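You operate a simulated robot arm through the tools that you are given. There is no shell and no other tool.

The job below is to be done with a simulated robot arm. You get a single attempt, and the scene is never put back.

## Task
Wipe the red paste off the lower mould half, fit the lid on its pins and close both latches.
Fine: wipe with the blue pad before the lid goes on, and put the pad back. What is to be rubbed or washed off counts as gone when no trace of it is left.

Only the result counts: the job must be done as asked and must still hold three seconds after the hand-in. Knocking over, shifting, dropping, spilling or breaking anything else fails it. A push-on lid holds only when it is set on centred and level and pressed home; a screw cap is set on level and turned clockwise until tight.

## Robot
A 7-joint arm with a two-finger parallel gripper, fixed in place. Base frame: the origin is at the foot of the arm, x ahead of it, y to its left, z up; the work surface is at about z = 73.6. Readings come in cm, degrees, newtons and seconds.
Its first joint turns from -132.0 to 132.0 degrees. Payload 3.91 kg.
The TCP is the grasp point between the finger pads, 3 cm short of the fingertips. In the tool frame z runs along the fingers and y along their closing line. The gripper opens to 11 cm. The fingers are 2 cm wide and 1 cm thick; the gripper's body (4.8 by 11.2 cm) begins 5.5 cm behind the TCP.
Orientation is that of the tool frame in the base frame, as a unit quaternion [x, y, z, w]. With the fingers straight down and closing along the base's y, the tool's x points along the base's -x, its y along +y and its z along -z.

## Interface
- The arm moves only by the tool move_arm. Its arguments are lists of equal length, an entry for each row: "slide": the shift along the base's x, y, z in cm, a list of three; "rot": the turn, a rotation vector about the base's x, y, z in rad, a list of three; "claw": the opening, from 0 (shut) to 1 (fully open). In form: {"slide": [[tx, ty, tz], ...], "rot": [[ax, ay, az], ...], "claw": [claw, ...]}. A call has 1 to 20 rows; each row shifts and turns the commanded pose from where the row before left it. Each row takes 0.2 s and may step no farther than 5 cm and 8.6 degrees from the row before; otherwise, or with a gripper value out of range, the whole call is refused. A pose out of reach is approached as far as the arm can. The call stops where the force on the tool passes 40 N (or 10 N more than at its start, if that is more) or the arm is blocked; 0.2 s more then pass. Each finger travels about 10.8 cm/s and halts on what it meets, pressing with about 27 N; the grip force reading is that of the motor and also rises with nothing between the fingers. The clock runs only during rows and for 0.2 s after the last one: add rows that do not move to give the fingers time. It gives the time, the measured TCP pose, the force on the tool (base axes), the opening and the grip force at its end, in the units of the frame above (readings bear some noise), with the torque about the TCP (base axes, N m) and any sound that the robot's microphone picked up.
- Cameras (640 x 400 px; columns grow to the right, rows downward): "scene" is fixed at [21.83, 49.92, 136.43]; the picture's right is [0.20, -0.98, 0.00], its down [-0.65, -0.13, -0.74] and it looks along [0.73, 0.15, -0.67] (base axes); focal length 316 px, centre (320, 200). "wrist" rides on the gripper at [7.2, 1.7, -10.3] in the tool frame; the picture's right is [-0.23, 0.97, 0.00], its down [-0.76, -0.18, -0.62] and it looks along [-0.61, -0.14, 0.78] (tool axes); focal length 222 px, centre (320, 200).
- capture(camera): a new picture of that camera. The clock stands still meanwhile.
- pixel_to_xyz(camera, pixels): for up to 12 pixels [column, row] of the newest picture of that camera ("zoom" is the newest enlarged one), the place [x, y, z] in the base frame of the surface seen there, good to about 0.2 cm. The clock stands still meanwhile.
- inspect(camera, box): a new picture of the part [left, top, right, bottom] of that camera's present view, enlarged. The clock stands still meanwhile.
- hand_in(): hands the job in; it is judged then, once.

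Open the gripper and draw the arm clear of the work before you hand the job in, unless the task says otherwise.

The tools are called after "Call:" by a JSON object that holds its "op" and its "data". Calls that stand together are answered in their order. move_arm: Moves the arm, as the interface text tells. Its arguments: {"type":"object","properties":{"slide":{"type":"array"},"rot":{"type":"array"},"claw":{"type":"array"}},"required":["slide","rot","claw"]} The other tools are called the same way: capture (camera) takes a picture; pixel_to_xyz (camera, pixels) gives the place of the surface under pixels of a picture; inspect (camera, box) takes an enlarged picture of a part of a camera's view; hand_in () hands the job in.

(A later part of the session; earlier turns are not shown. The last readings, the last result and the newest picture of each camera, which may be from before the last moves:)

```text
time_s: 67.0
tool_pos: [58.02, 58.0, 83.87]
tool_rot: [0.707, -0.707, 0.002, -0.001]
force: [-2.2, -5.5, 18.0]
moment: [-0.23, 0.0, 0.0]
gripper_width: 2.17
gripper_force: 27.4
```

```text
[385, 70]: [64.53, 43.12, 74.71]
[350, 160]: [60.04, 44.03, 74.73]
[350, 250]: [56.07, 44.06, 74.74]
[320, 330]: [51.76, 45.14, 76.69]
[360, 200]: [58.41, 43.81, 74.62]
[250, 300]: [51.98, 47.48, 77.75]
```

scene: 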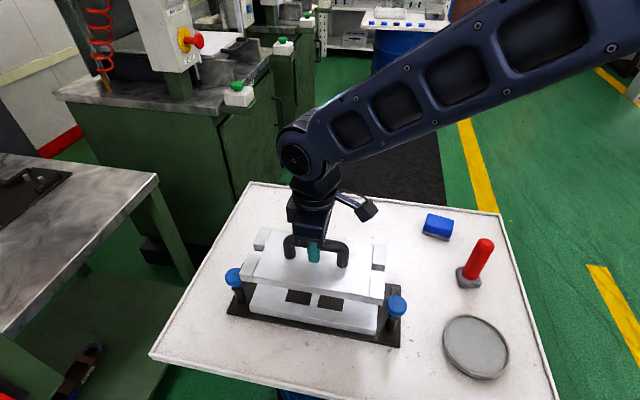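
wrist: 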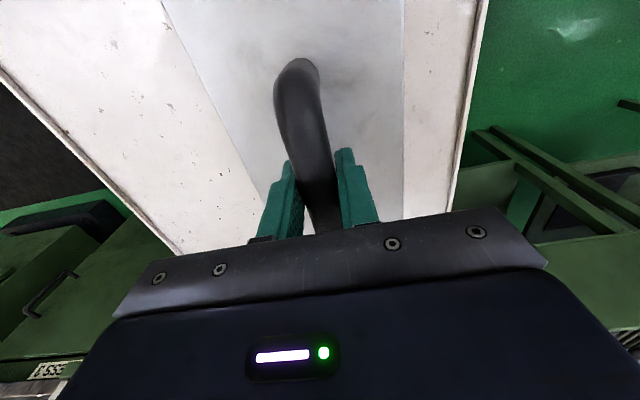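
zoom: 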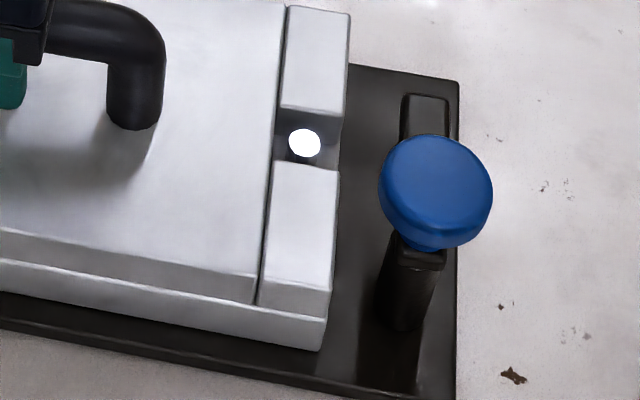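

The lid sits flush and both pins are centred in the slots (about 1 cm on each side in x, equal end gaps). I relieve the pressure, open the fingers and rise clear of the handle.

Call:
{"op": "move_arm", "data": {"slide": [[0, 0, 0.12], [0, 0, 0], [0, 0, 0], [0, 0, 0], [0, 0, 0], [0, 0, 0]], "rot": [[0, 0, 0], [0, 0, 0], [0, 0, 0], [0, 0, 0], [0, 0, 0], [0, 0, 0]], "claw": [0, 0.3, 0.5, 0.7, 0.7, 0.7]}}

Call:
{"op": "move_arm", "data": {"slide": [[0, 0, 1], [0, 0, 2], [0, 0, 3], [0, 0, 4], [0, 0, 2], [0, 0, 0]], "rot": [[0, 0, 0], [0, 0, 0], [0, 0, 0], [0, 0, 0], [0, 0, 0], [0, 0, 0]], "claw": [0.7, 0.7, 0.7, 0.7, 0.7, 0.7]}}

Call:
{"op": "capture", "data": {"camera": "wrist"}}

Call:
{"op": "inspect", "data": {"camera": "scene", "box": [220, 230, 420, 350]}}

```text
time_s: 68.4
tool_pos: [58.08, 58.1, 83.78]
tool_rot: [-0.707, 0.707, -0.001, 0.001]
force: [-0.3, -1.2, 0.7]
moment: [-0.01, 0.0, 0.0]
gripper_width: 7.69
gripper_force: 0.0
```

```text
time_s: 69.8
tool_pos: [58.11, 58.13, 95.89]
tool_rot: [-0.707, 0.707, -0.002, 0.001]
force: [-0.8, -1.1, -1.1]
moment: [0.0, -0.01, 0.02]
gripper_width: 7.68
gripper_force: 0.1
```

```text
taken
```

wrist: 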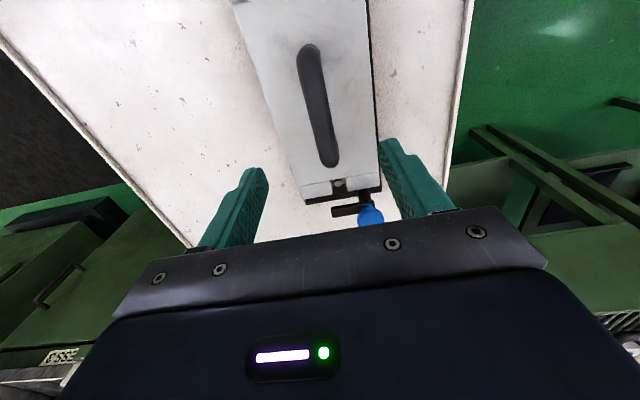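

```text
3.20 times, centred on (320, 290) of scene
```

zoom: 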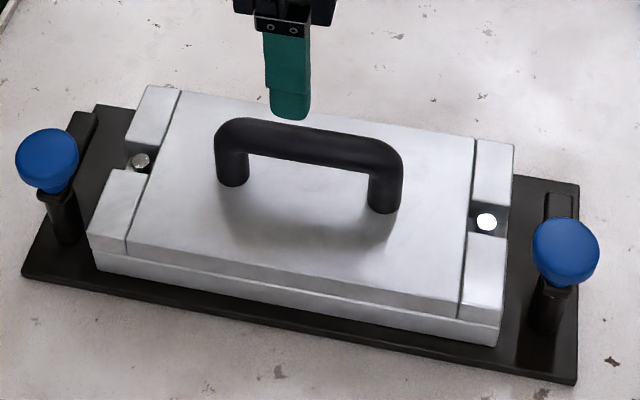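

Now the latches. I measure the left latch (knob near (236,275), arm end near (250,265)) precisely.

Call:
{"op": "inspect", "data": {"camera": "scene", "box": [220, 255, 265, 310]}}

Call:
{"op": "pixel_to_xyz", "data": {"camera": "zoom", "pixels": [[225, 130], [225, 90], [225, 170], [165, 130], [285, 130], [225, 205], [245, 240], [215, 235], [245, 290], [290, 300], [300, 80], [330, 90]]}}

```text
7.27 times, centred on (242, 282) of scene
```

zoom: 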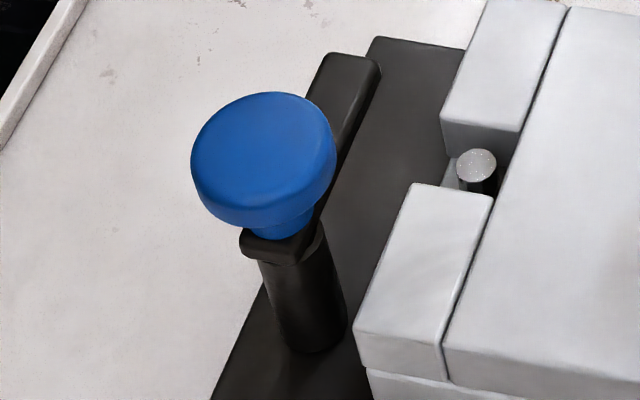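

```text
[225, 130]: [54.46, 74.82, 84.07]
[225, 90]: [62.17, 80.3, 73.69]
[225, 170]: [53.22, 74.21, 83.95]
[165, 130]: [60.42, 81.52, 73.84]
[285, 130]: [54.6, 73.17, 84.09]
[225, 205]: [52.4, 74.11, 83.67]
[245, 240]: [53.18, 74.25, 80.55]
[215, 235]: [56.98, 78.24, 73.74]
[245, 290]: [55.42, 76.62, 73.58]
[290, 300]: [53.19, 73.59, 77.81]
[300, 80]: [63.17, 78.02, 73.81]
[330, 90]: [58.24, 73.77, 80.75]
```

I refine with points across the knob's top disc and the arm.

Call:
{"op": "pixel_to_xyz", "data": {"camera": "zoom", "pixels": [[262, 150], [200, 155], [325, 150], [265, 100], [262, 195], [350, 60], [370, 75], [340, 130], [315, 60], [300, 245], [340, 310], [270, 330]]}}

Call:
{"op": "inspect", "data": {"camera": "scene", "box": [375, 280, 420, 345]}}

```text
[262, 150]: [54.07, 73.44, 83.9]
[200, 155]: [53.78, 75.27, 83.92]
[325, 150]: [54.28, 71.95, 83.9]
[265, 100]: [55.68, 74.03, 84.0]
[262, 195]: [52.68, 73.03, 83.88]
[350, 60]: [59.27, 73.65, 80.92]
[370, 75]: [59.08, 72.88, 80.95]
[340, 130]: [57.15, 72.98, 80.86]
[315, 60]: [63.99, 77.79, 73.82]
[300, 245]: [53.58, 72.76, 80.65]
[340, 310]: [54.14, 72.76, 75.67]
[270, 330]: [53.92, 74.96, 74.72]
```

```text
6.15 times, centred on (398, 312) of scene
```

zoom: 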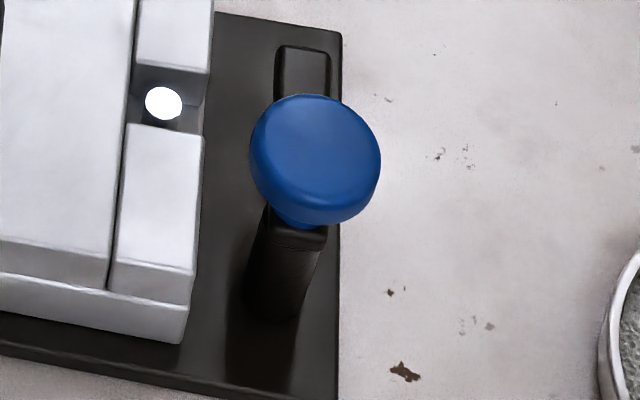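

I read the right knob and its arm from this zoom too.

Call:
{"op": "pixel_to_xyz", "data": {"camera": "zoom", "pixels": [[315, 145], [256, 150], [374, 150], [318, 99], [315, 190], [280, 60], [325, 60], [300, 80], [275, 240], [320, 240], [250, 290], [300, 300]]}}

```text
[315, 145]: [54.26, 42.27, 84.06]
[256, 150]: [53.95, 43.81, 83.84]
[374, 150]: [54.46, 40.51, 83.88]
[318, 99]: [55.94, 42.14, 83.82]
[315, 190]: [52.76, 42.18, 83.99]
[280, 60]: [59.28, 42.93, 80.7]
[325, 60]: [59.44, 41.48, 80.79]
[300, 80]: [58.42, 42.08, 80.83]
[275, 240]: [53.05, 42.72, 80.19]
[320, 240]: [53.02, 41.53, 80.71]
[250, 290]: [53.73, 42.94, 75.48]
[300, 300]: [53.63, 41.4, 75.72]
```

Left pivot ≈ (54.2, 73.6), right pivot ≈ (54.3, 42.2), knob tops z 84.05, arm tops z 80.85. I move over the left knob with the tool still at yaw 90°, planning to twist it by -90°.

Call:
{"op": "move_arm", "data": {"slide": [[-0.65, 2.6, -0.65], [-0.65, 2.6, -0.65], [-0.65, 2.6, -0.65], [-0.65, 2.6, -0.65], [-0.65, 2.6, -0.65], [-0.65, 2.5, -0.65], [0, 0, 0], [0, 0, 0]], "rot": [[0, 0, 0], [0, 0, 0], [0, 0, 0], [0, 0, 0], [0, 0, 0], [0, 0, 0], [0, 0, 0], [0, 0, 0]], "claw": [0.6, 0.6, 0.6, 0.6, 0.6, 0.6, 0.6, 0.6]}}

Call:
{"op": "capture", "data": {"camera": "wrist"}}

Call:
{"op": "inspect", "data": {"camera": "scene", "box": [200, 200, 300, 310]}}

```text
time_s: 71.6
tool_pos: [54.03, 73.48, 91.93]
tool_rot: [-0.707, 0.707, -0.003, 0.002]
force: [0.6, -0.2, -0.2]
moment: [0.01, 0.0, -0.03]
gripper_width: 6.61
gripper_force: 0.0
```

```text
taken
```

wrist: 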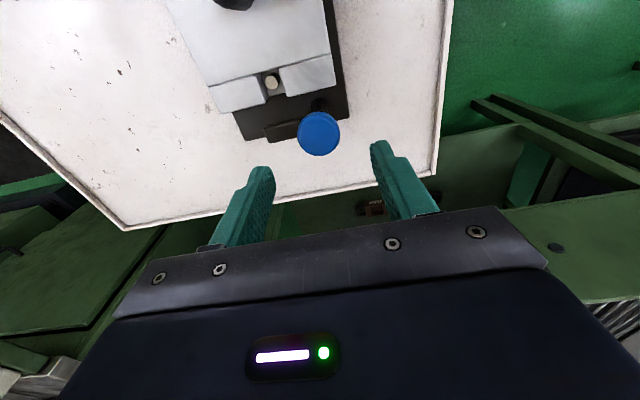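

```text
3.64 times, centred on (250, 255) of scene
```

zoom: 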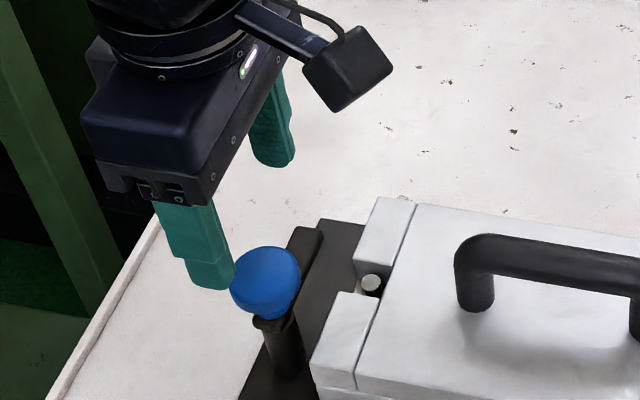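

I measure the knob from the wrist camera, its disc centred around (318,134).

Call:
{"op": "inspect", "data": {"camera": "wrist", "box": [240, 70, 370, 160]}}

Call:
{"op": "pixel_to_xyz", "data": {"camera": "wrist", "pixels": [[318, 134], [301, 134], [336, 132], [318, 117], [320, 150], [270, 136], [290, 132], [290, 124], [272, 130], [318, 105]]}}

```text
4.44 times, centred on (305, 115) of wrist
```

zoom: 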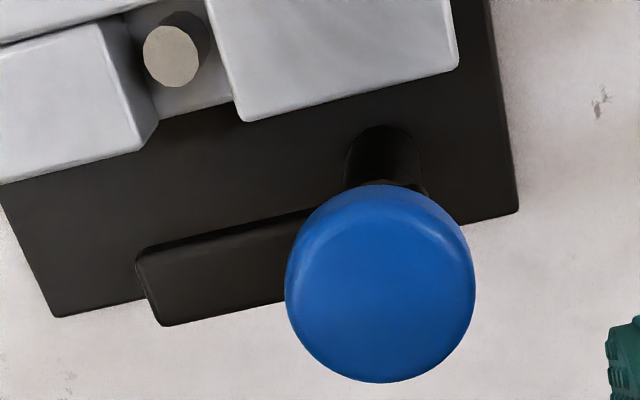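

```text
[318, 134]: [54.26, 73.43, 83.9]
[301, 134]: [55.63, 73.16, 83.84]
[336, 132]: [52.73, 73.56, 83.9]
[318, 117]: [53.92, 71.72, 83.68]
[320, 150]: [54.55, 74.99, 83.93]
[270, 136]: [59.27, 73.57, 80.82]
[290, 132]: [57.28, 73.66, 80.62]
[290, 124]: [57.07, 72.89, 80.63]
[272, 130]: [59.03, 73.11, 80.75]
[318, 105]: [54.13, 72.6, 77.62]
```

Knob centre is (54.2, 73.45). I shift +0.12 in x and descend to TCP z≈84.15, keeping the fingertips above the arm (top 80.75).

Call:
{"op": "move_arm", "data": {"slide": [[0.12, 0, -2], [0, 0, -2], [0, 0, -1.8], [0, 0, -1.2], [0, 0, -0.75], [0, 0, 0], [0, 0, 0]], "rot": [[0, 0, 0], [0, 0, 0], [0, 0, 0], [0, 0, 0], [0, 0, 0], [0, 0, 0], [0, 0, 0]], "claw": [0.6, 0.6, 0.6, 0.6, 0.6, 0.6, 0.6]}}

Call:
{"op": "capture", "data": {"camera": "wrist"}}

Call:
{"op": "inspect", "data": {"camera": "scene", "box": [200, 220, 290, 320]}}

```text
time_s: 73.2
tool_pos: [54.23, 73.58, 84.12]
tool_rot: [0.707, -0.707, 0.002, -0.002]
force: [-0.3, 0.0, 0.1]
moment: [-0.03, -0.02, -0.02]
gripper_width: 6.6
gripper_force: 0.1
```

```text
taken
```

wrist: 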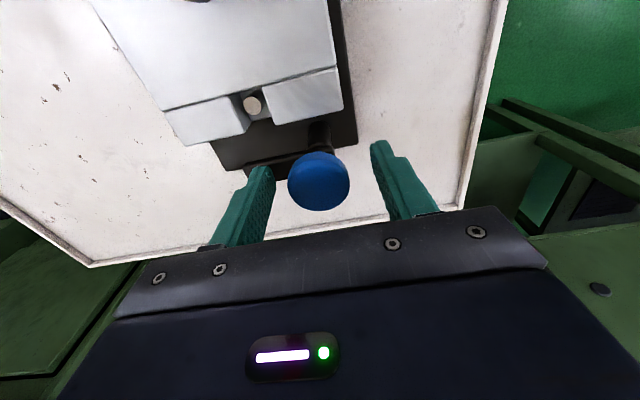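

```text
4.00 times, centred on (245, 270) of scene
```

zoom: 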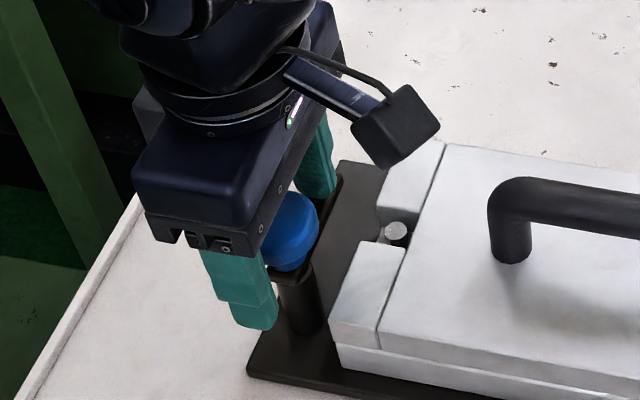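

The fingers straddle the knob with no contact. I close gently onto it.

Call:
{"op": "move_arm", "data": {"slide": [[0, 0, 0], [0, 0, 0], [0, 0, 0], [0, 0, 0], [0, 0, 0]], "rot": [[0, 0, 0], [0, 0, 0], [0, 0, 0], [0, 0, 0], [0, 0, 0]], "claw": [0.45, 0.36, 0.3, 0.2, 0.2]}}

```text
time_s: 74.4
tool_pos: [54.4, 73.48, 84.15]
tool_rot: [0.707, -0.707, 0.002, -0.003]
force: [15.9, 1.9, -1.6]
moment: [0.2, -0.28, -0.03]
gripper_width: 3.75
gripper_force: 44.9
```

The grip holds (3.75 cm) but there is 16 N side load in +x, so the knob axis is a bit further in +x. I shift +0.15 to relieve it.

Call:
{"op": "move_arm", "data": {"slide": [[0.1, 0, 0], [0.05, 0, 0], [0, 0, 0]], "rot": [[0, 0, 0], [0, 0, 0], [0, 0, 0]], "claw": [0.2, 0.2, 0.2]}}

```text
time_s: 75.2
tool_pos: [54.36, 73.49, 84.16]
tool_rot: [0.708, -0.707, 0.002, -0.001]
force: [7.7, -2.8, -0.9]
moment: [0.09, -0.02, -0.05]
gripper_width: 3.74
gripper_force: 44.6
```

Side load dropped to 7.7 N; another +0.12 cm shift.

Call:
{"op": "move_arm", "data": {"slide": [[0.12, 0, 0], [0, 0, 0], [0, 0, 0]], "rot": [[0, 0, 0], [0, 0, 0], [0, 0, 0]], "claw": [0.2, 0.2, 0.2]}}

```text
time_s: 76.0
tool_pos: [54.43, 73.53, 84.14]
tool_rot: [-0.707, 0.707, -0.002, 0.001]
force: [-7.7, -8.7, -1.9]
moment: [-0.22, 0.21, -0.01]
gripper_width: 3.72
gripper_force: 45.0
```

The load is now small and mixed. I try a first small twist of about -10° and look at the torque.

Call:
{"op": "move_arm", "data": {"slide": [[-0.05, -0.05, 0], [0, 0, 0], [0, 0, 0], [0, 0, 0]], "rot": [[0, 0, -0.05], [0, 0, -0.06], [0, 0, -0.06], [0, 0, 0]], "claw": [0.2, 0.2, 0.2, 0.2]}}

Call:
{"op": "inspect", "data": {"camera": "scene", "box": [200, 220, 290, 320]}}

Call:
{"op": "capture", "data": {"camera": "wrist"}}

```text
time_s: 77.0
tool_pos: [54.27, 73.51, 84.17]
tool_rot: [-0.645, 0.764, -0.001, 0.001]
force: [-14.3, 6.5, -8.1]
moment: [0.55, 0.27, 0.02]
gripper_width: 3.74
gripper_force: 45.3
```

```text
4.00 times, centred on (245, 270) of scene
```

zoom: 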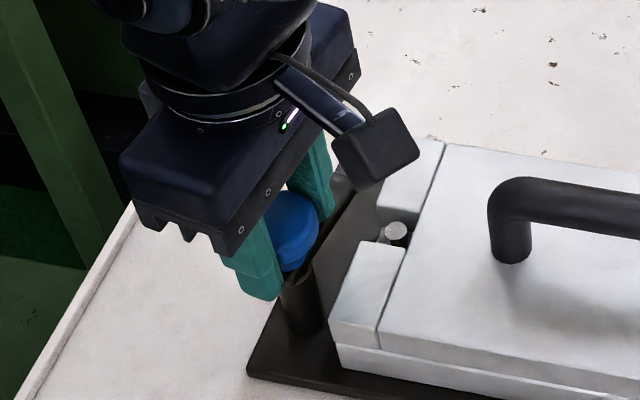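

```text
taken
```

wrist: 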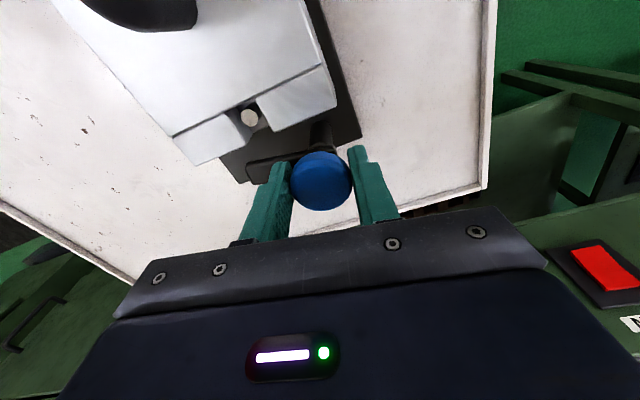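

I zoom in to see whether the latch arm (near (265,160) in the wrist view) turned along with the knob.

Call:
{"op": "inspect", "data": {"camera": "wrist", "box": [220, 100, 380, 215]}}

Call:
{"op": "pixel_to_xyz", "data": {"camera": "zoom", "pixels": [[110, 240], [140, 235], [180, 225], [220, 215], [120, 215], [160, 205], [200, 195], [130, 260]]}}

```text
3.48 times, centred on (300, 158) of wrist
```

zoom: 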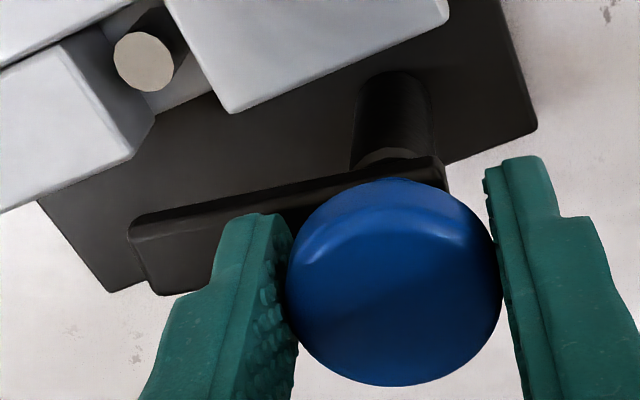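

```text
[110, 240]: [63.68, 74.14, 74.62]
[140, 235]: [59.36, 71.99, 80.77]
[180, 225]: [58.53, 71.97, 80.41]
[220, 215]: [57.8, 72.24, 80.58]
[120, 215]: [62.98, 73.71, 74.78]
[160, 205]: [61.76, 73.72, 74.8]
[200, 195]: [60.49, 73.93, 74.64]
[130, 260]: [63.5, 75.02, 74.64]
```

The arm turned with the knob (its tip moved about 0.9 cm toward -y). I continue the twist in steps, trimming the side load.

Call:
{"op": "move_arm", "data": {"slide": [[-0.08, 0.04, 0.03], [0, 0, 0], [0, 0, 0], [0, 0, 0], [0, 0, 0]], "rot": [[0, 0, -0.08], [0, 0, -0.08], [0, 0, -0.08], [0, 0, -0.08], [0, 0, 0]], "claw": [0.2, 0.2, 0.2, 0.2, 0.2]}}

```text
time_s: 78.2
tool_pos: [54.25, 73.54, 84.08]
tool_rot: [-0.514, 0.858, -0.002, 0.0]
force: [-21.3, 5.8, -12.6]
moment: [0.01, 0.31, 0.07]
gripper_width: 3.75
gripper_force: 44.8
```

Turned ~28° so far; side load x -21 N, z -12.6 N. I trim the pose (-0.12 x, +0.03 y, -0.06 z) and check.

Call:
{"op": "move_arm", "data": {"slide": [[-0.12, 0.03, -0.06], [0, 0, 0]], "rot": [[0, 0, 0], [0, 0, 0]], "claw": [0.2, 0.2]}}

```text
time_s: 78.8
tool_pos: [54.29, 73.5, 84.14]
tool_rot: [-0.515, 0.857, -0.003, 0.0]
force: [-17.7, 1.9, -3.0]
moment: [-0.85, 0.72, 0.05]
gripper_width: 3.74
gripper_force: 44.7
```

Better. I keep twisting another ~18° with a little more -x trim.

Call:
{"op": "move_arm", "data": {"slide": [[-0.1, 0, 0], [0, 0, 0], [0, 0, 0], [0, 0, 0], [0, 0, 0]], "rot": [[0, 0, -0.08], [0, 0, -0.08], [0, 0, -0.08], [0, 0, -0.08], [0, 0, 0]], "claw": [0.2, 0.2, 0.2, 0.2, 0.2]}}

Call:
{"op": "inspect", "data": {"camera": "scene", "box": [200, 220, 290, 320]}}

```text
time_s: 80.0
tool_pos: [54.19, 73.61, 84.15]
tool_rot: [-0.371, 0.929, -0.003, 0.001]
force: [-5.7, 10.5, -2.5]
moment: [0.39, -0.29, 0.05]
gripper_width: 3.75
gripper_force: 45.2
```

```text
4.00 times, centred on (245, 270) of scene
```

zoom: 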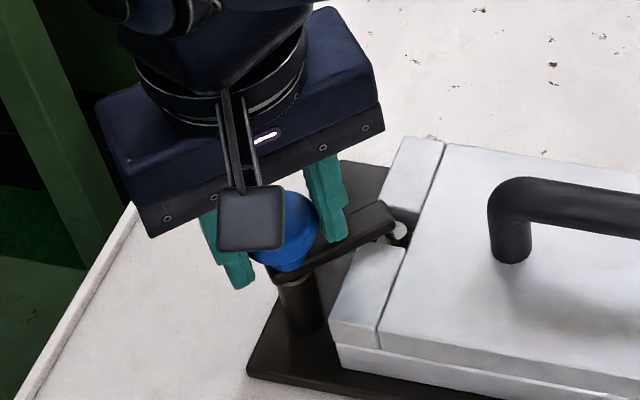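

The arm is swinging over the lid end (now ~46° turned). I continue with a trim of +0.08 in y.

Call:
{"op": "move_arm", "data": {"slide": [[-0.03, 0.08, 0], [0, 0, 0], [0, 0, 0], [0, 0, 0], [0, 0, 0]], "rot": [[0, 0, -0.08], [0, 0, -0.08], [0, 0, -0.08], [0, 0, -0.08], [0, 0, 0]], "claw": [0.2, 0.2, 0.2, 0.2, 0.2]}}

```text
time_s: 81.2
tool_pos: [54.06, 73.58, 84.19]
tool_rot: [-0.22, 0.976, -0.002, 0.0]
force: [-0.7, 12.4, 3.8]
moment: [0.25, -0.06, 0.06]
gripper_width: 3.75
gripper_force: 45.5
```

Turned ~64.6°, forces moderate (y 12 N). I twist on toward 85° with a further +y trim.

Call:
{"op": "move_arm", "data": {"slide": [[0, 0.08, 0], [0, 0, 0], [0, 0, 0], [0, 0, 0], [0, 0, 0]], "rot": [[0, 0, -0.08], [0, 0, -0.08], [0, 0, -0.08], [0, 0, -0.08], [0, 0, 0]], "claw": [0.2, 0.2, 0.2, 0.2, 0.2]}}

Call:
{"op": "inspect", "data": {"camera": "scene", "box": [200, 220, 290, 320]}}

```text
time_s: 82.4
tool_pos: [54.06, 73.8, 84.2]
tool_rot: [-0.06, 0.998, -0.002, -0.001]
force: [-1.1, 19.7, 4.8]
moment: [0.43, 0.07, 0.04]
gripper_width: 3.75
gripper_force: 44.6
```

```text
4.00 times, centred on (245, 270) of scene
```

zoom: 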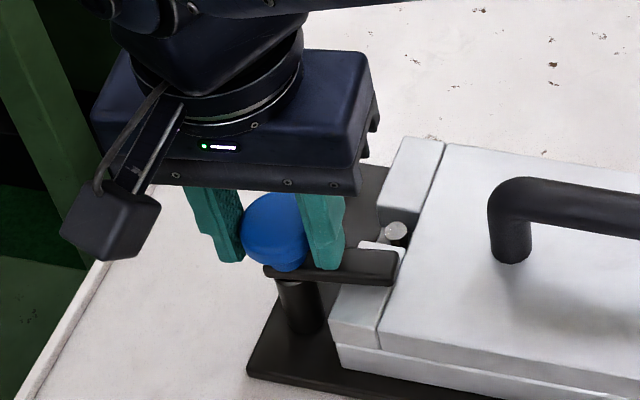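

Turned ~83° and the arm lies across the lid end. I trim +0.12 in y and finish the last degrees, watching for a stop.

Call:
{"op": "move_arm", "data": {"slide": [[0, 0.12, 0], [0, 0, 0], [0, 0, 0]], "rot": [[0, 0, -0.06], [0, 0, -0.06], [0, 0, 0]], "claw": [0.2, 0.2, 0.2]}}

Call:
{"op": "capture", "data": {"camera": "wrist"}}

Call:
{"op": "inspect", "data": {"camera": "scene", "box": [220, 250, 290, 320]}}

```text
time_s: 83.2
tool_pos: [54.11, 73.83, 84.12]
tool_rot: [-0.002, 1.0, -0.004, 0.0]
force: [-2.2, 5.9, 11.1]
moment: [-0.08, -0.11, 0.38]
gripper_width: 3.74
gripper_force: 45.6
```

```text
taken
```

wrist: 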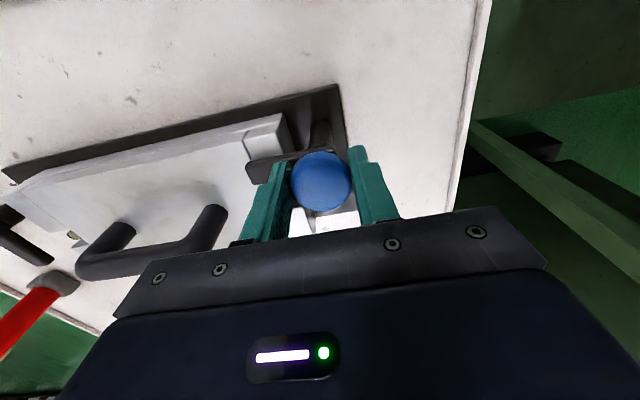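

```text
5.71 times, centred on (255, 285) of scene
```

zoom: 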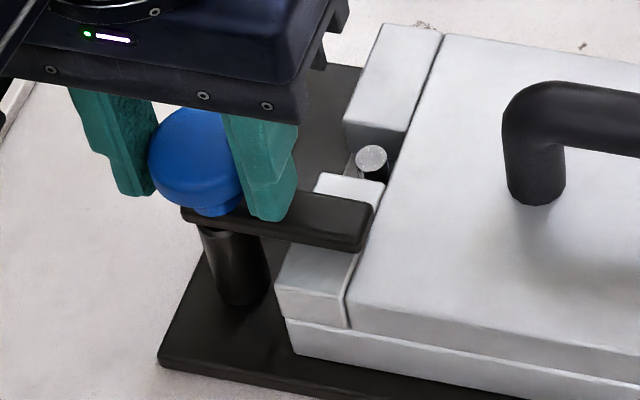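

The torque about z rose to 0.38 N m, suggesting the stop. I measure the arm's direction from the zoom (edge from (260,235) to (360,245)).

Call:
{"op": "pixel_to_xyz", "data": {"camera": "zoom", "pixels": [[200, 215], [240, 222], [280, 230], [320, 238], [350, 243], [300, 195], [340, 200], [365, 205], [330, 218], [310, 215]]}}

Call:
{"op": "inspect", "data": {"camera": "wrist", "box": [230, 80, 380, 215]}}

```text
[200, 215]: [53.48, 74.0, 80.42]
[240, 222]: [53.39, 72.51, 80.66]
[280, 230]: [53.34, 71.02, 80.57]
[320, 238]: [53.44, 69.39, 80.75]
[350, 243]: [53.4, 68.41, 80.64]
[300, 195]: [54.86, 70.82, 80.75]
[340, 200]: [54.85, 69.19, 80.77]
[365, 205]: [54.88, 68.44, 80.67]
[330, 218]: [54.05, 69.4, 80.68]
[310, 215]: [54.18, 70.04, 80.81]
```

```text
2.96 times, centred on (305, 148) of wrist
```

zoom: 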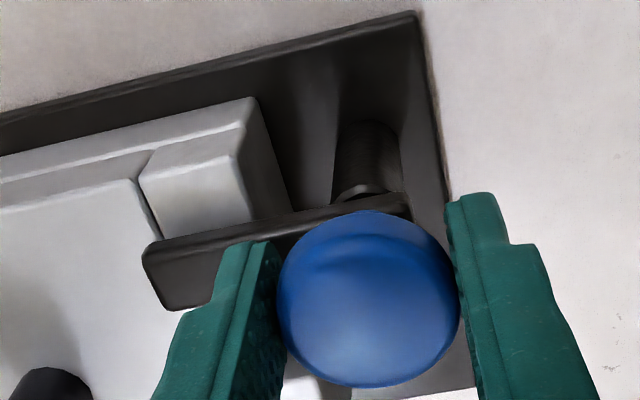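

The arm lies exactly along -y (edge x≈53.4 constant from y 74 to 68.4), i.e. closed. I nudge another -3° to confirm it is against the stop.

Call:
{"op": "move_arm", "data": {"slide": [[0, 0, -0.02], [0, 0, 0]], "rot": [[0, 0, -0.05], [0, 0, 0]], "claw": [0.2, 0.2]}}

Call:
{"op": "inspect", "data": {"camera": "scene", "box": [220, 250, 290, 320]}}

Call:
{"op": "pixel_to_xyz", "data": {"camera": "zoom", "pixels": [[200, 215], [240, 222], [280, 230], [320, 238], [350, 243], [300, 195], [340, 200], [365, 205]]}}

```text
time_s: 83.8
tool_pos: [54.13, 73.88, 84.14]
tool_rot: [0.024, 1.0, -0.003, 0.0]
force: [-2.3, 8.1, 8.0]
moment: [0.08, -0.29, 0.48]
gripper_width: 3.77
gripper_force: 45.2
```

```text
5.71 times, centred on (255, 285) of scene
```

zoom: 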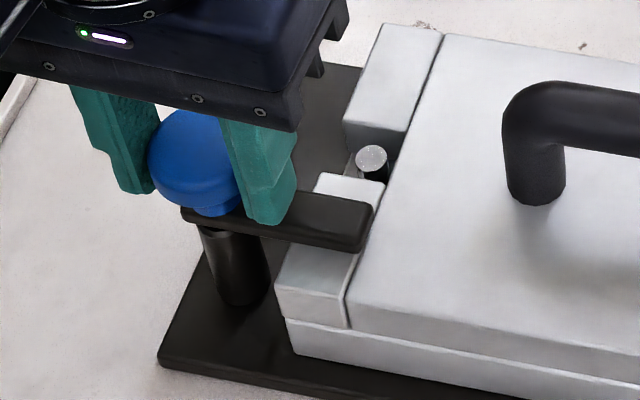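

```text
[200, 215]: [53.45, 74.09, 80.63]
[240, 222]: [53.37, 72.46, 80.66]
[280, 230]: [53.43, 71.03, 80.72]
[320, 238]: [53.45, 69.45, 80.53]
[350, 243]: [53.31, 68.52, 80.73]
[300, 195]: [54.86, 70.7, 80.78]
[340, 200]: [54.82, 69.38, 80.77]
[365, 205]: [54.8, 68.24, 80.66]
```

The arm did not move further: it is at its stop. I open the fingers and rise.

Call:
{"op": "move_arm", "data": {"slide": [[0, 0, 0], [0, 0, 0], [0, 0, 0], [0, 0, 0], [0, 0, 1], [0, 0, 2], [0, 0, 3], [0, 0, 3], [0, 0, 0]], "rot": [[0, 0, 0.02], [0, 0, 0], [0, 0, 0], [0, 0, 0], [0, 0, 0], [0, 0, 0], [0, 0, 0], [0, 0, 0], [0, 0, 0]], "claw": [0.2, 0.45, 0.6, 0.6, 0.6, 0.6, 0.6, 0.6, 0.6]}}

Call:
{"op": "inspect", "data": {"camera": "scene", "box": [210, 230, 420, 360]}}

```text
time_s: 85.8
tool_pos: [54.11, 73.74, 93.13]
tool_rot: [0.014, 1.0, -0.003, 0.0]
force: [1.0, 0.1, -0.4]
moment: [0.02, 0.0, 0.03]
gripper_width: 6.63
gripper_force: 0.1
```

```text
3.05 times, centred on (315, 295) of scene
```

zoom: 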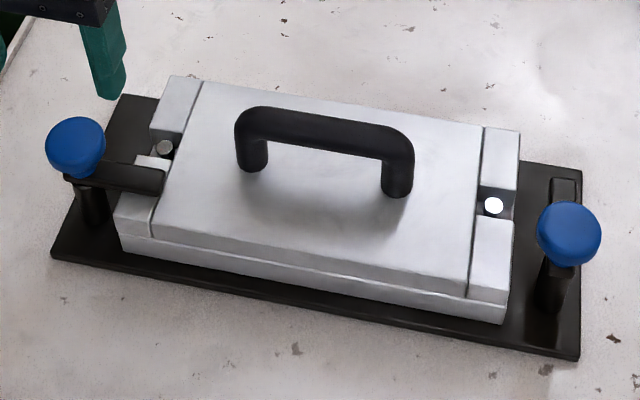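

Left latch is closed across the lid. I move over to the right knob (54.3, 42.2), passing above the handle, with the tool back at yaw 0.

Call:
{"op": "move_arm", "data": {"slide": [[0.02, -2.0, 0], [0.02, -3.15, 0], [0.02, -3.2, 0], [0.02, -3.2, 0], [0.02, -3.2, 0], [0.02, -3.2, 0], [0.02, -3.2, 0], [0.02, -3.2, 0], [0.02, -3.2, 0], [0.02, -2.4, 0], [0, -1.6, 0], [0, 0, 0], [0, 0, 0]], "rot": [[0, 0, 0.014], [0, 0, 0.014], [0, 0, 0], [0, 0, 0], [0, 0, 0], [0, 0, 0], [0, 0, 0], [0, 0, 0], [0, 0, 0], [0, 0, 0], [0, 0, 0], [0, 0, 0], [0, 0, 0]], "claw": [0.6, 0.6, 0.6, 0.6, 0.6, 0.6, 0.6, 0.6, 0.6, 0.6, 0.6, 0.6, 0.6]}}

Call:
{"op": "capture", "data": {"camera": "wrist"}}

Call:
{"op": "inspect", "data": {"camera": "scene", "box": [350, 240, 440, 350]}}

```text
time_s: 88.6
tool_pos: [54.27, 42.33, 93.13]
tool_rot: [-0.001, 1.0, -0.003, -0.001]
force: [0.5, -0.2, -0.6]
moment: [-0.04, 0.02, -0.01]
gripper_width: 6.6
gripper_force: 0.1
```

```text
taken
```

wrist: 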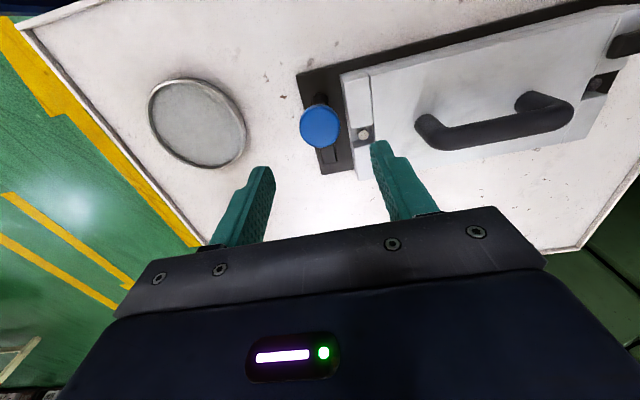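

```text
3.64 times, centred on (395, 295) of scene
```

zoom: 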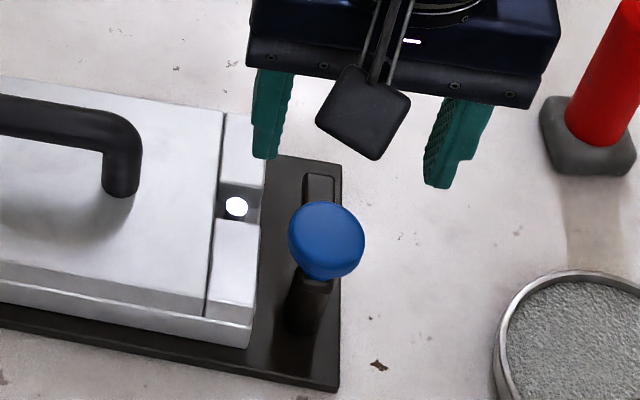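

I measure the right knob from the wrist view, disc centred around (320,127).

Call:
{"op": "inspect", "data": {"camera": "wrist", "box": [280, 85, 360, 175]}}

Call:
{"op": "pixel_to_xyz", "data": {"camera": "wrist", "pixels": [[320, 128], [303, 130], [338, 126], [319, 112], [321, 144], [330, 155], [322, 157], [337, 153]]}}

```text
4.44 times, centred on (320, 130) of wrist
```

zoom: 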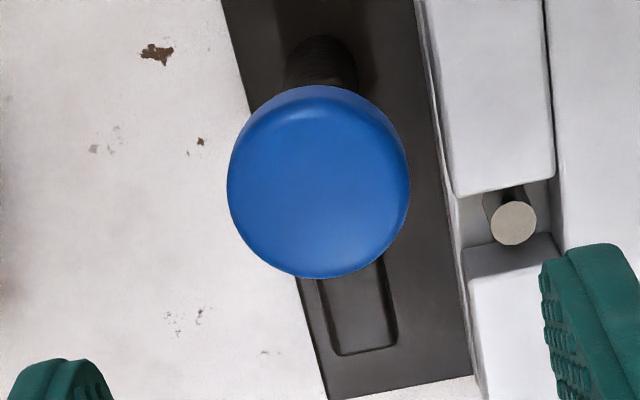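

```text
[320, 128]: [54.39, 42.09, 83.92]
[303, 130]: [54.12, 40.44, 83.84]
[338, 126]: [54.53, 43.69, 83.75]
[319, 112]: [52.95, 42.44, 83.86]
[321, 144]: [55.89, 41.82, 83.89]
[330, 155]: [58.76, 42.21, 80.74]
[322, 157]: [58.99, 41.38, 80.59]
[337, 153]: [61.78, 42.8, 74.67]
```

Right knob centre ≈ (54.4, 42.1). I adjust slightly and descend to TCP z≈84.15; the +y finger passes above the lid end (79.6).

Call:
{"op": "move_arm", "data": {"slide": [[0.1, -0.12, -2], [0, 0, -2.2], [0, 0, -2], [0, 0, -1.5], [0, 0, -0.8], [0, 0, -0.45], [0, 0, 0], [0, 0, 0]], "rot": [[0, 0, 0], [0, 0, 0], [0, 0, 0], [0, 0, 0], [0, 0, 0], [0, 0, 0], [0, 0, 0], [0, 0, 0]], "claw": [0.6, 0.6, 0.6, 0.6, 0.6, 0.6, 0.6, 0.6]}}

Call:
{"op": "inspect", "data": {"camera": "scene", "box": [350, 240, 440, 350]}}

```text
time_s: 90.4
tool_pos: [54.53, 42.12, 84.12]
tool_rot: [0.001, 1.0, -0.002, 0.0]
force: [-0.1, -0.8, 0.4]
moment: [0.01, -0.01, 0.01]
gripper_width: 6.6
gripper_force: 0.0
```

```text
3.64 times, centred on (395, 295) of scene
```

zoom: 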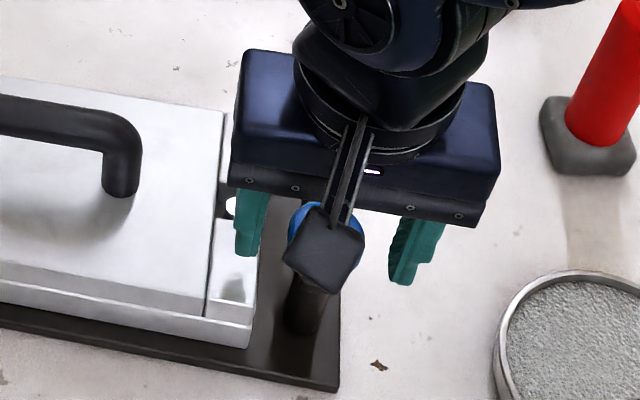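

The fingers straddle the right knob. I close on it.

Call:
{"op": "move_arm", "data": {"slide": [[0, 0, 0], [0, 0, 0], [0, 0, 0], [0, 0, 0], [0, 0, 0]], "rot": [[0, 0, 0], [0, 0, 0], [0, 0, 0], [0, 0, 0], [0, 0, 0]], "claw": [0.45, 0.36, 0.3, 0.2, 0.2]}}

```text
time_s: 91.6
tool_pos: [54.32, 42.12, 84.12]
tool_rot: [0.0, 1.0, -0.002, 0.0]
force: [2.1, 12.4, -1.5]
moment: [0.23, -0.09, -0.01]
gripper_width: 3.77
gripper_force: 45.3
```

Gripped with 12 N side load in +y. I shift +0.12 in y and start the twist of +0.16 rad.

Call:
{"op": "move_arm", "data": {"slide": [[0, 0.12, 0], [0, 0, 0], [0, 0, 0], [0, 0, 0]], "rot": [[0, 0, 0], [0, 0, 0.08], [0, 0, 0.08], [0, 0, 0]], "claw": [0.2, 0.2, 0.2, 0.2]}}

Call:
{"op": "inspect", "data": {"camera": "scene", "box": [350, 240, 440, 350]}}

```text
time_s: 92.6
tool_pos: [54.4, 42.31, 84.06]
tool_rot: [-0.08, 0.997, -0.004, -0.001]
force: [0.6, -5.7, 7.9]
moment: [-0.22, 0.58, 0.01]
gripper_width: 3.74
gripper_force: 44.8
```

```text
3.64 times, centred on (395, 295) of scene
```

zoom: 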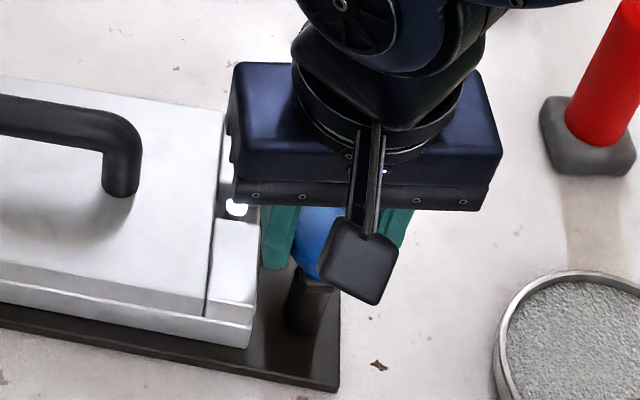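

Forces stay small. I continue the twist by another +0.32 rad.

Call:
{"op": "move_arm", "data": {"slide": [[0, -0.04, 0.03], [0, 0, 0], [0, 0, 0], [0, 0, 0], [0, 0, 0]], "rot": [[0, 0, 0.08], [0, 0, 0.08], [0, 0, 0.08], [0, 0, 0.08], [0, 0, 0]], "claw": [0.2, 0.2, 0.2, 0.2, 0.2]}}

```text
time_s: 93.8
tool_pos: [54.39, 42.29, 84.23]
tool_rot: [-0.238, 0.971, -0.002, -0.001]
force: [-1.7, -2.6, -4.8]
moment: [0.1, -0.16, -0.02]
gripper_width: 3.74
gripper_force: 44.9
```

Turned ~27.5° with low forces; I continue another +0.32 rad and check that the arm follows.

Call:
{"op": "move_arm", "data": {"slide": [[0, 0, 0], [0, 0, 0], [0, 0, 0], [0, 0, 0], [0, 0, 0]], "rot": [[0, 0, 0.08], [0, 0, 0.08], [0, 0, 0.08], [0, 0, 0.08], [0, 0, 0]], "claw": [0.2, 0.2, 0.2, 0.2, 0.2]}}

Call:
{"op": "capture", "data": {"camera": "wrist"}}

Call:
{"op": "inspect", "data": {"camera": "scene", "box": [350, 240, 440, 350]}}

```text
time_s: 95.0
tool_pos: [54.46, 42.24, 84.12]
tool_rot: [-0.39, 0.921, -0.003, 0.0]
force: [-9.5, -1.1, -17.4]
moment: [-0.02, 0.18, 0.02]
gripper_width: 3.73
gripper_force: 45.4
```

```text
taken
```

wrist: 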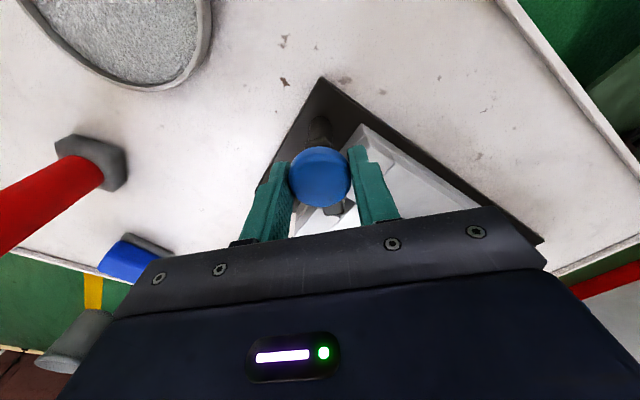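

```text
3.64 times, centred on (395, 295) of scene
```

zoom: 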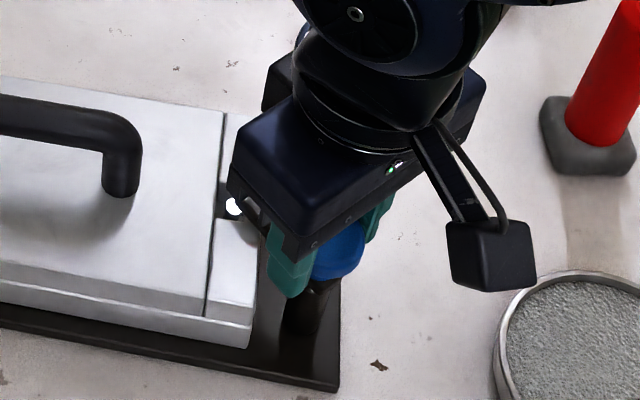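

The arm follows (it stays below the knob at (335,210) in the wrist view); ~46° done. I trim z by -0.06 and x by -0.06 and go on.

Call:
{"op": "move_arm", "data": {"slide": [[-0.06, 0, -0.06], [0, 0, 0], [0, 0, 0], [0, 0, 0], [0, 0, 0]], "rot": [[0, 0, 0.08], [0, 0, 0.08], [0, 0, 0.08], [0, 0, 0.08], [0, 0, 0]], "claw": [0.2, 0.2, 0.2, 0.2, 0.2]}}

```text
time_s: 96.2
tool_pos: [54.43, 42.24, 84.09]
tool_rot: [-0.531, 0.847, -0.003, 0.001]
force: [-3.8, -1.6, 4.8]
moment: [-0.24, 0.18, -0.02]
gripper_width: 3.74
gripper_force: 45.1
```

~64° done with low forces. Another +0.32 rad.

Call:
{"op": "move_arm", "data": {"slide": [[0, 0, 0], [0, 0, 0], [0, 0, 0], [0, 0, 0], [0, 0, 0]], "rot": [[0, 0, 0.08], [0, 0, 0.08], [0, 0, 0.08], [0, 0, 0.08], [0, 0, 0]], "claw": [0.2, 0.2, 0.2, 0.2, 0.2]}}

Call:
{"op": "inspect", "data": {"camera": "scene", "box": [350, 240, 440, 350]}}

```text
time_s: 97.4
tool_pos: [54.36, 42.34, 84.09]
tool_rot: [-0.659, 0.752, -0.002, 0.002]
force: [3.5, 3.7, 11.9]
moment: [-0.21, -0.11, -0.02]
gripper_width: 3.73
gripper_force: 45.4
```

```text
3.64 times, centred on (395, 295) of scene
```

zoom: 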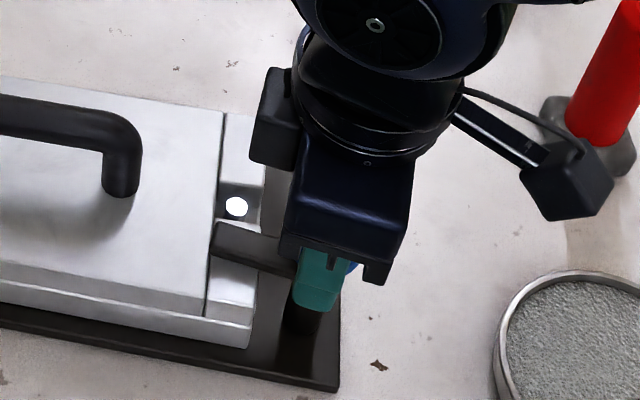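

~82.5° done; the arm lies over the lid end. I finish with a few more degrees until the stop shows as z-torque.

Call:
{"op": "move_arm", "data": {"slide": [[0, 0, 0.03], [0, 0, 0], [0, 0, 0]], "rot": [[0, 0, 0.07], [0, 0, 0.06], [0, 0, 0]], "claw": [0.2, 0.2, 0.2]}}

Call:
{"op": "move_arm", "data": {"slide": [[0, 0, 0], [0, 0, 0]], "rot": [[0, 0, 0.06], [0, 0, 0]], "claw": [0.2, 0.2]}}

Call:
{"op": "inspect", "data": {"camera": "scene", "box": [355, 270, 425, 340]}}

Call:
{"op": "pixel_to_xyz", "data": {"camera": "zoom", "pixels": [[165, 170], [180, 200], [220, 215], [240, 220], [170, 155], [200, 165], [240, 175], [200, 185]]}}

```text
time_s: 98.2
tool_pos: [54.34, 42.23, 84.11]
tool_rot: [-0.706, 0.708, -0.002, 0.002]
force: [6.3, 5.6, 8.8]
moment: [0.64, -0.1, 0.02]
gripper_width: 3.74
gripper_force: 44.7
```

```text
time_s: 98.8
tool_pos: [54.41, 42.16, 84.15]
tool_rot: [0.727, -0.686, 0.002, -0.002]
force: [6.3, -1.6, 11.4]
moment: [-0.24, -0.2, -0.47]
gripper_width: 3.75
gripper_force: 44.9
```

```text
5.71 times, centred on (390, 305) of scene
```

zoom: 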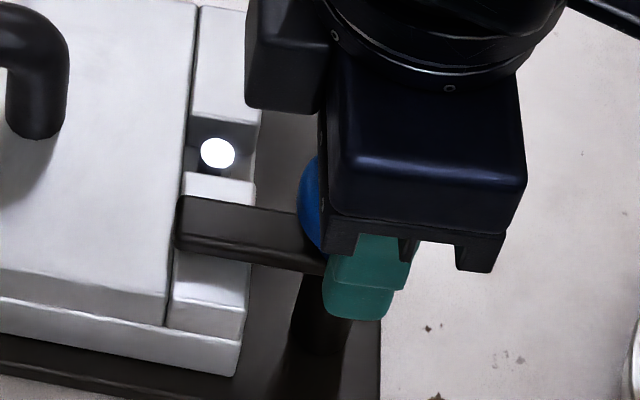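

```text
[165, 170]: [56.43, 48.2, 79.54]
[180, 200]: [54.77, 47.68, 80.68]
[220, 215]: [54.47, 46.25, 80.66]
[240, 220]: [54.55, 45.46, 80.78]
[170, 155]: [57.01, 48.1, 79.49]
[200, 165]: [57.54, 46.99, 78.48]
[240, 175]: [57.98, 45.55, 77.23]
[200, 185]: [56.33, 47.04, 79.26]
```

The z-torque rose to -0.47 N m, so the right latch is at its stop with the arm along +y. I back off slightly, open and rise.

Call:
{"op": "move_arm", "data": {"slide": [[0, 0, 0], [0, 0, 0], [0, 0, 0], [0, 0, 0], [0, 0, 1], [0, 0, 2], [0, 0, 3], [0, 0, 4], [0, 0, 4], [0, 0, 0]], "rot": [[0, 0, -0.02], [0, 0, 0], [0, 0, 0], [0, 0, 0], [0, 0, 0], [0, 0, 0], [0, 0, 0], [0, 0, 0], [0, 0, 0], [0, 0, 0]], "claw": [0.2, 0.45, 0.6, 0.6, 0.6, 0.6, 0.6, 0.6, 0.6, 0.6]}}

Call:
{"op": "capture", "data": {"camera": "scene"}}

Call:
{"op": "inspect", "data": {"camera": "scene", "box": [210, 230, 420, 360]}}

Call:
{"op": "capture", "data": {"camera": "wrist"}}

```text
time_s: 101.0
tool_pos: [54.25, 42.28, 98.01]
tool_rot: [0.72, -0.694, 0.002, -0.001]
force: [0.4, -0.5, -0.9]
moment: [-0.01, 0.02, 0.0]
gripper_width: 6.59
gripper_force: 0.1
```

```text
taken
```

scene: 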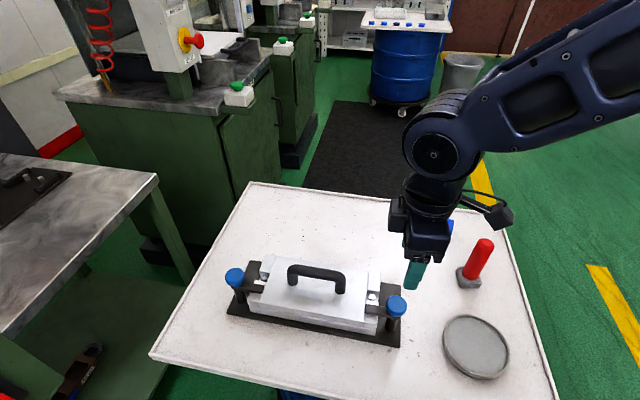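

```text
3.05 times, centred on (315, 295) of scene
```

zoom: 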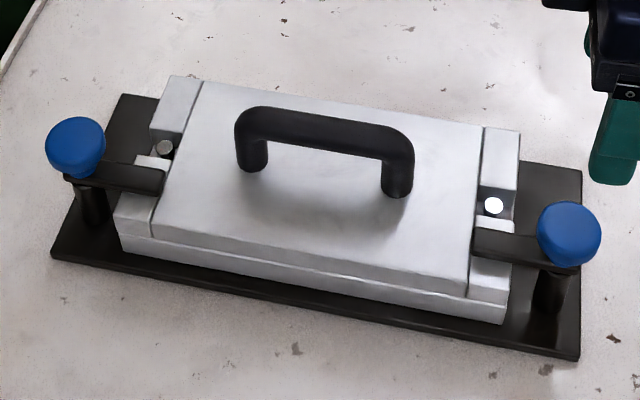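

```text
taken
```

wrist: 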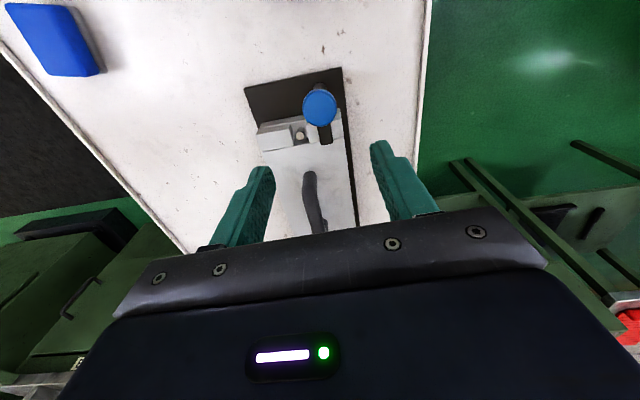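

Both latch arms lie across the lid. I verify both arm directions once more with zooms.

Call:
{"op": "inspect", "data": {"camera": "scene", "box": [355, 280, 415, 335]}}

Call:
{"op": "pixel_to_xyz", "data": {"camera": "zoom", "pixels": [[135, 205], [170, 218], [210, 228], [250, 235], [130, 190], [135, 175], [170, 180], [210, 187], [130, 230], [220, 245]]}}

Call:
{"op": "inspect", "data": {"camera": "scene", "box": [220, 250, 290, 320]}}

Call:
{"op": "pixel_to_xyz", "data": {"camera": "zoom", "pixels": [[200, 215], [240, 222], [280, 230], [320, 238], [350, 243], [300, 195], [340, 200], [365, 205]]}}

```text
7.27 times, centred on (385, 308) of scene
```

zoom: 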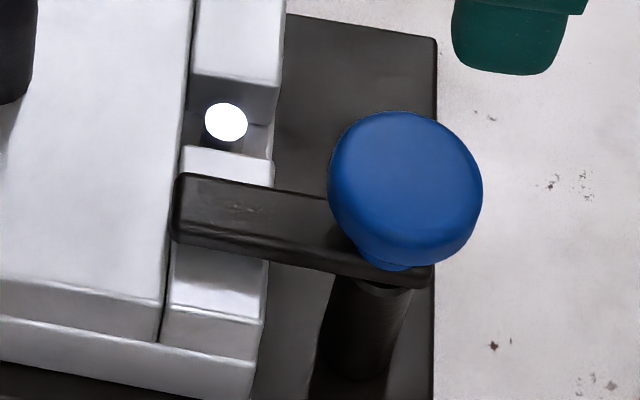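

```text
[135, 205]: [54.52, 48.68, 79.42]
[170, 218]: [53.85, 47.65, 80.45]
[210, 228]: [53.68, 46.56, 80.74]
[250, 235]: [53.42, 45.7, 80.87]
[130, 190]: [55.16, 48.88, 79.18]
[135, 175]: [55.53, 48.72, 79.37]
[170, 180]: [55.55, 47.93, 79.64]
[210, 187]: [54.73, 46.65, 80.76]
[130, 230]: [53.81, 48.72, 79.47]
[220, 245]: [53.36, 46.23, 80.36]
```

```text
5.71 times, centred on (255, 285) of scene
```

zoom: 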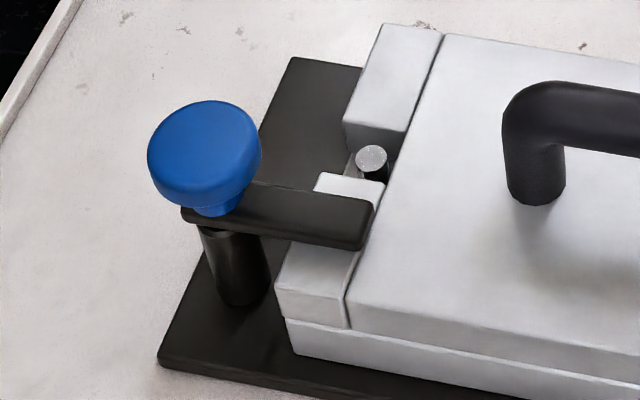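

```text
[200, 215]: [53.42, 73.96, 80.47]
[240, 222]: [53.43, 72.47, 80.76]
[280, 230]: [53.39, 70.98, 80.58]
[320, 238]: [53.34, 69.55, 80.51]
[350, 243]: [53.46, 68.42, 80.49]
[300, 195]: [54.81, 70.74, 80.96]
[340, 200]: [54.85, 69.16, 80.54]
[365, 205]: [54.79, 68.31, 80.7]
```

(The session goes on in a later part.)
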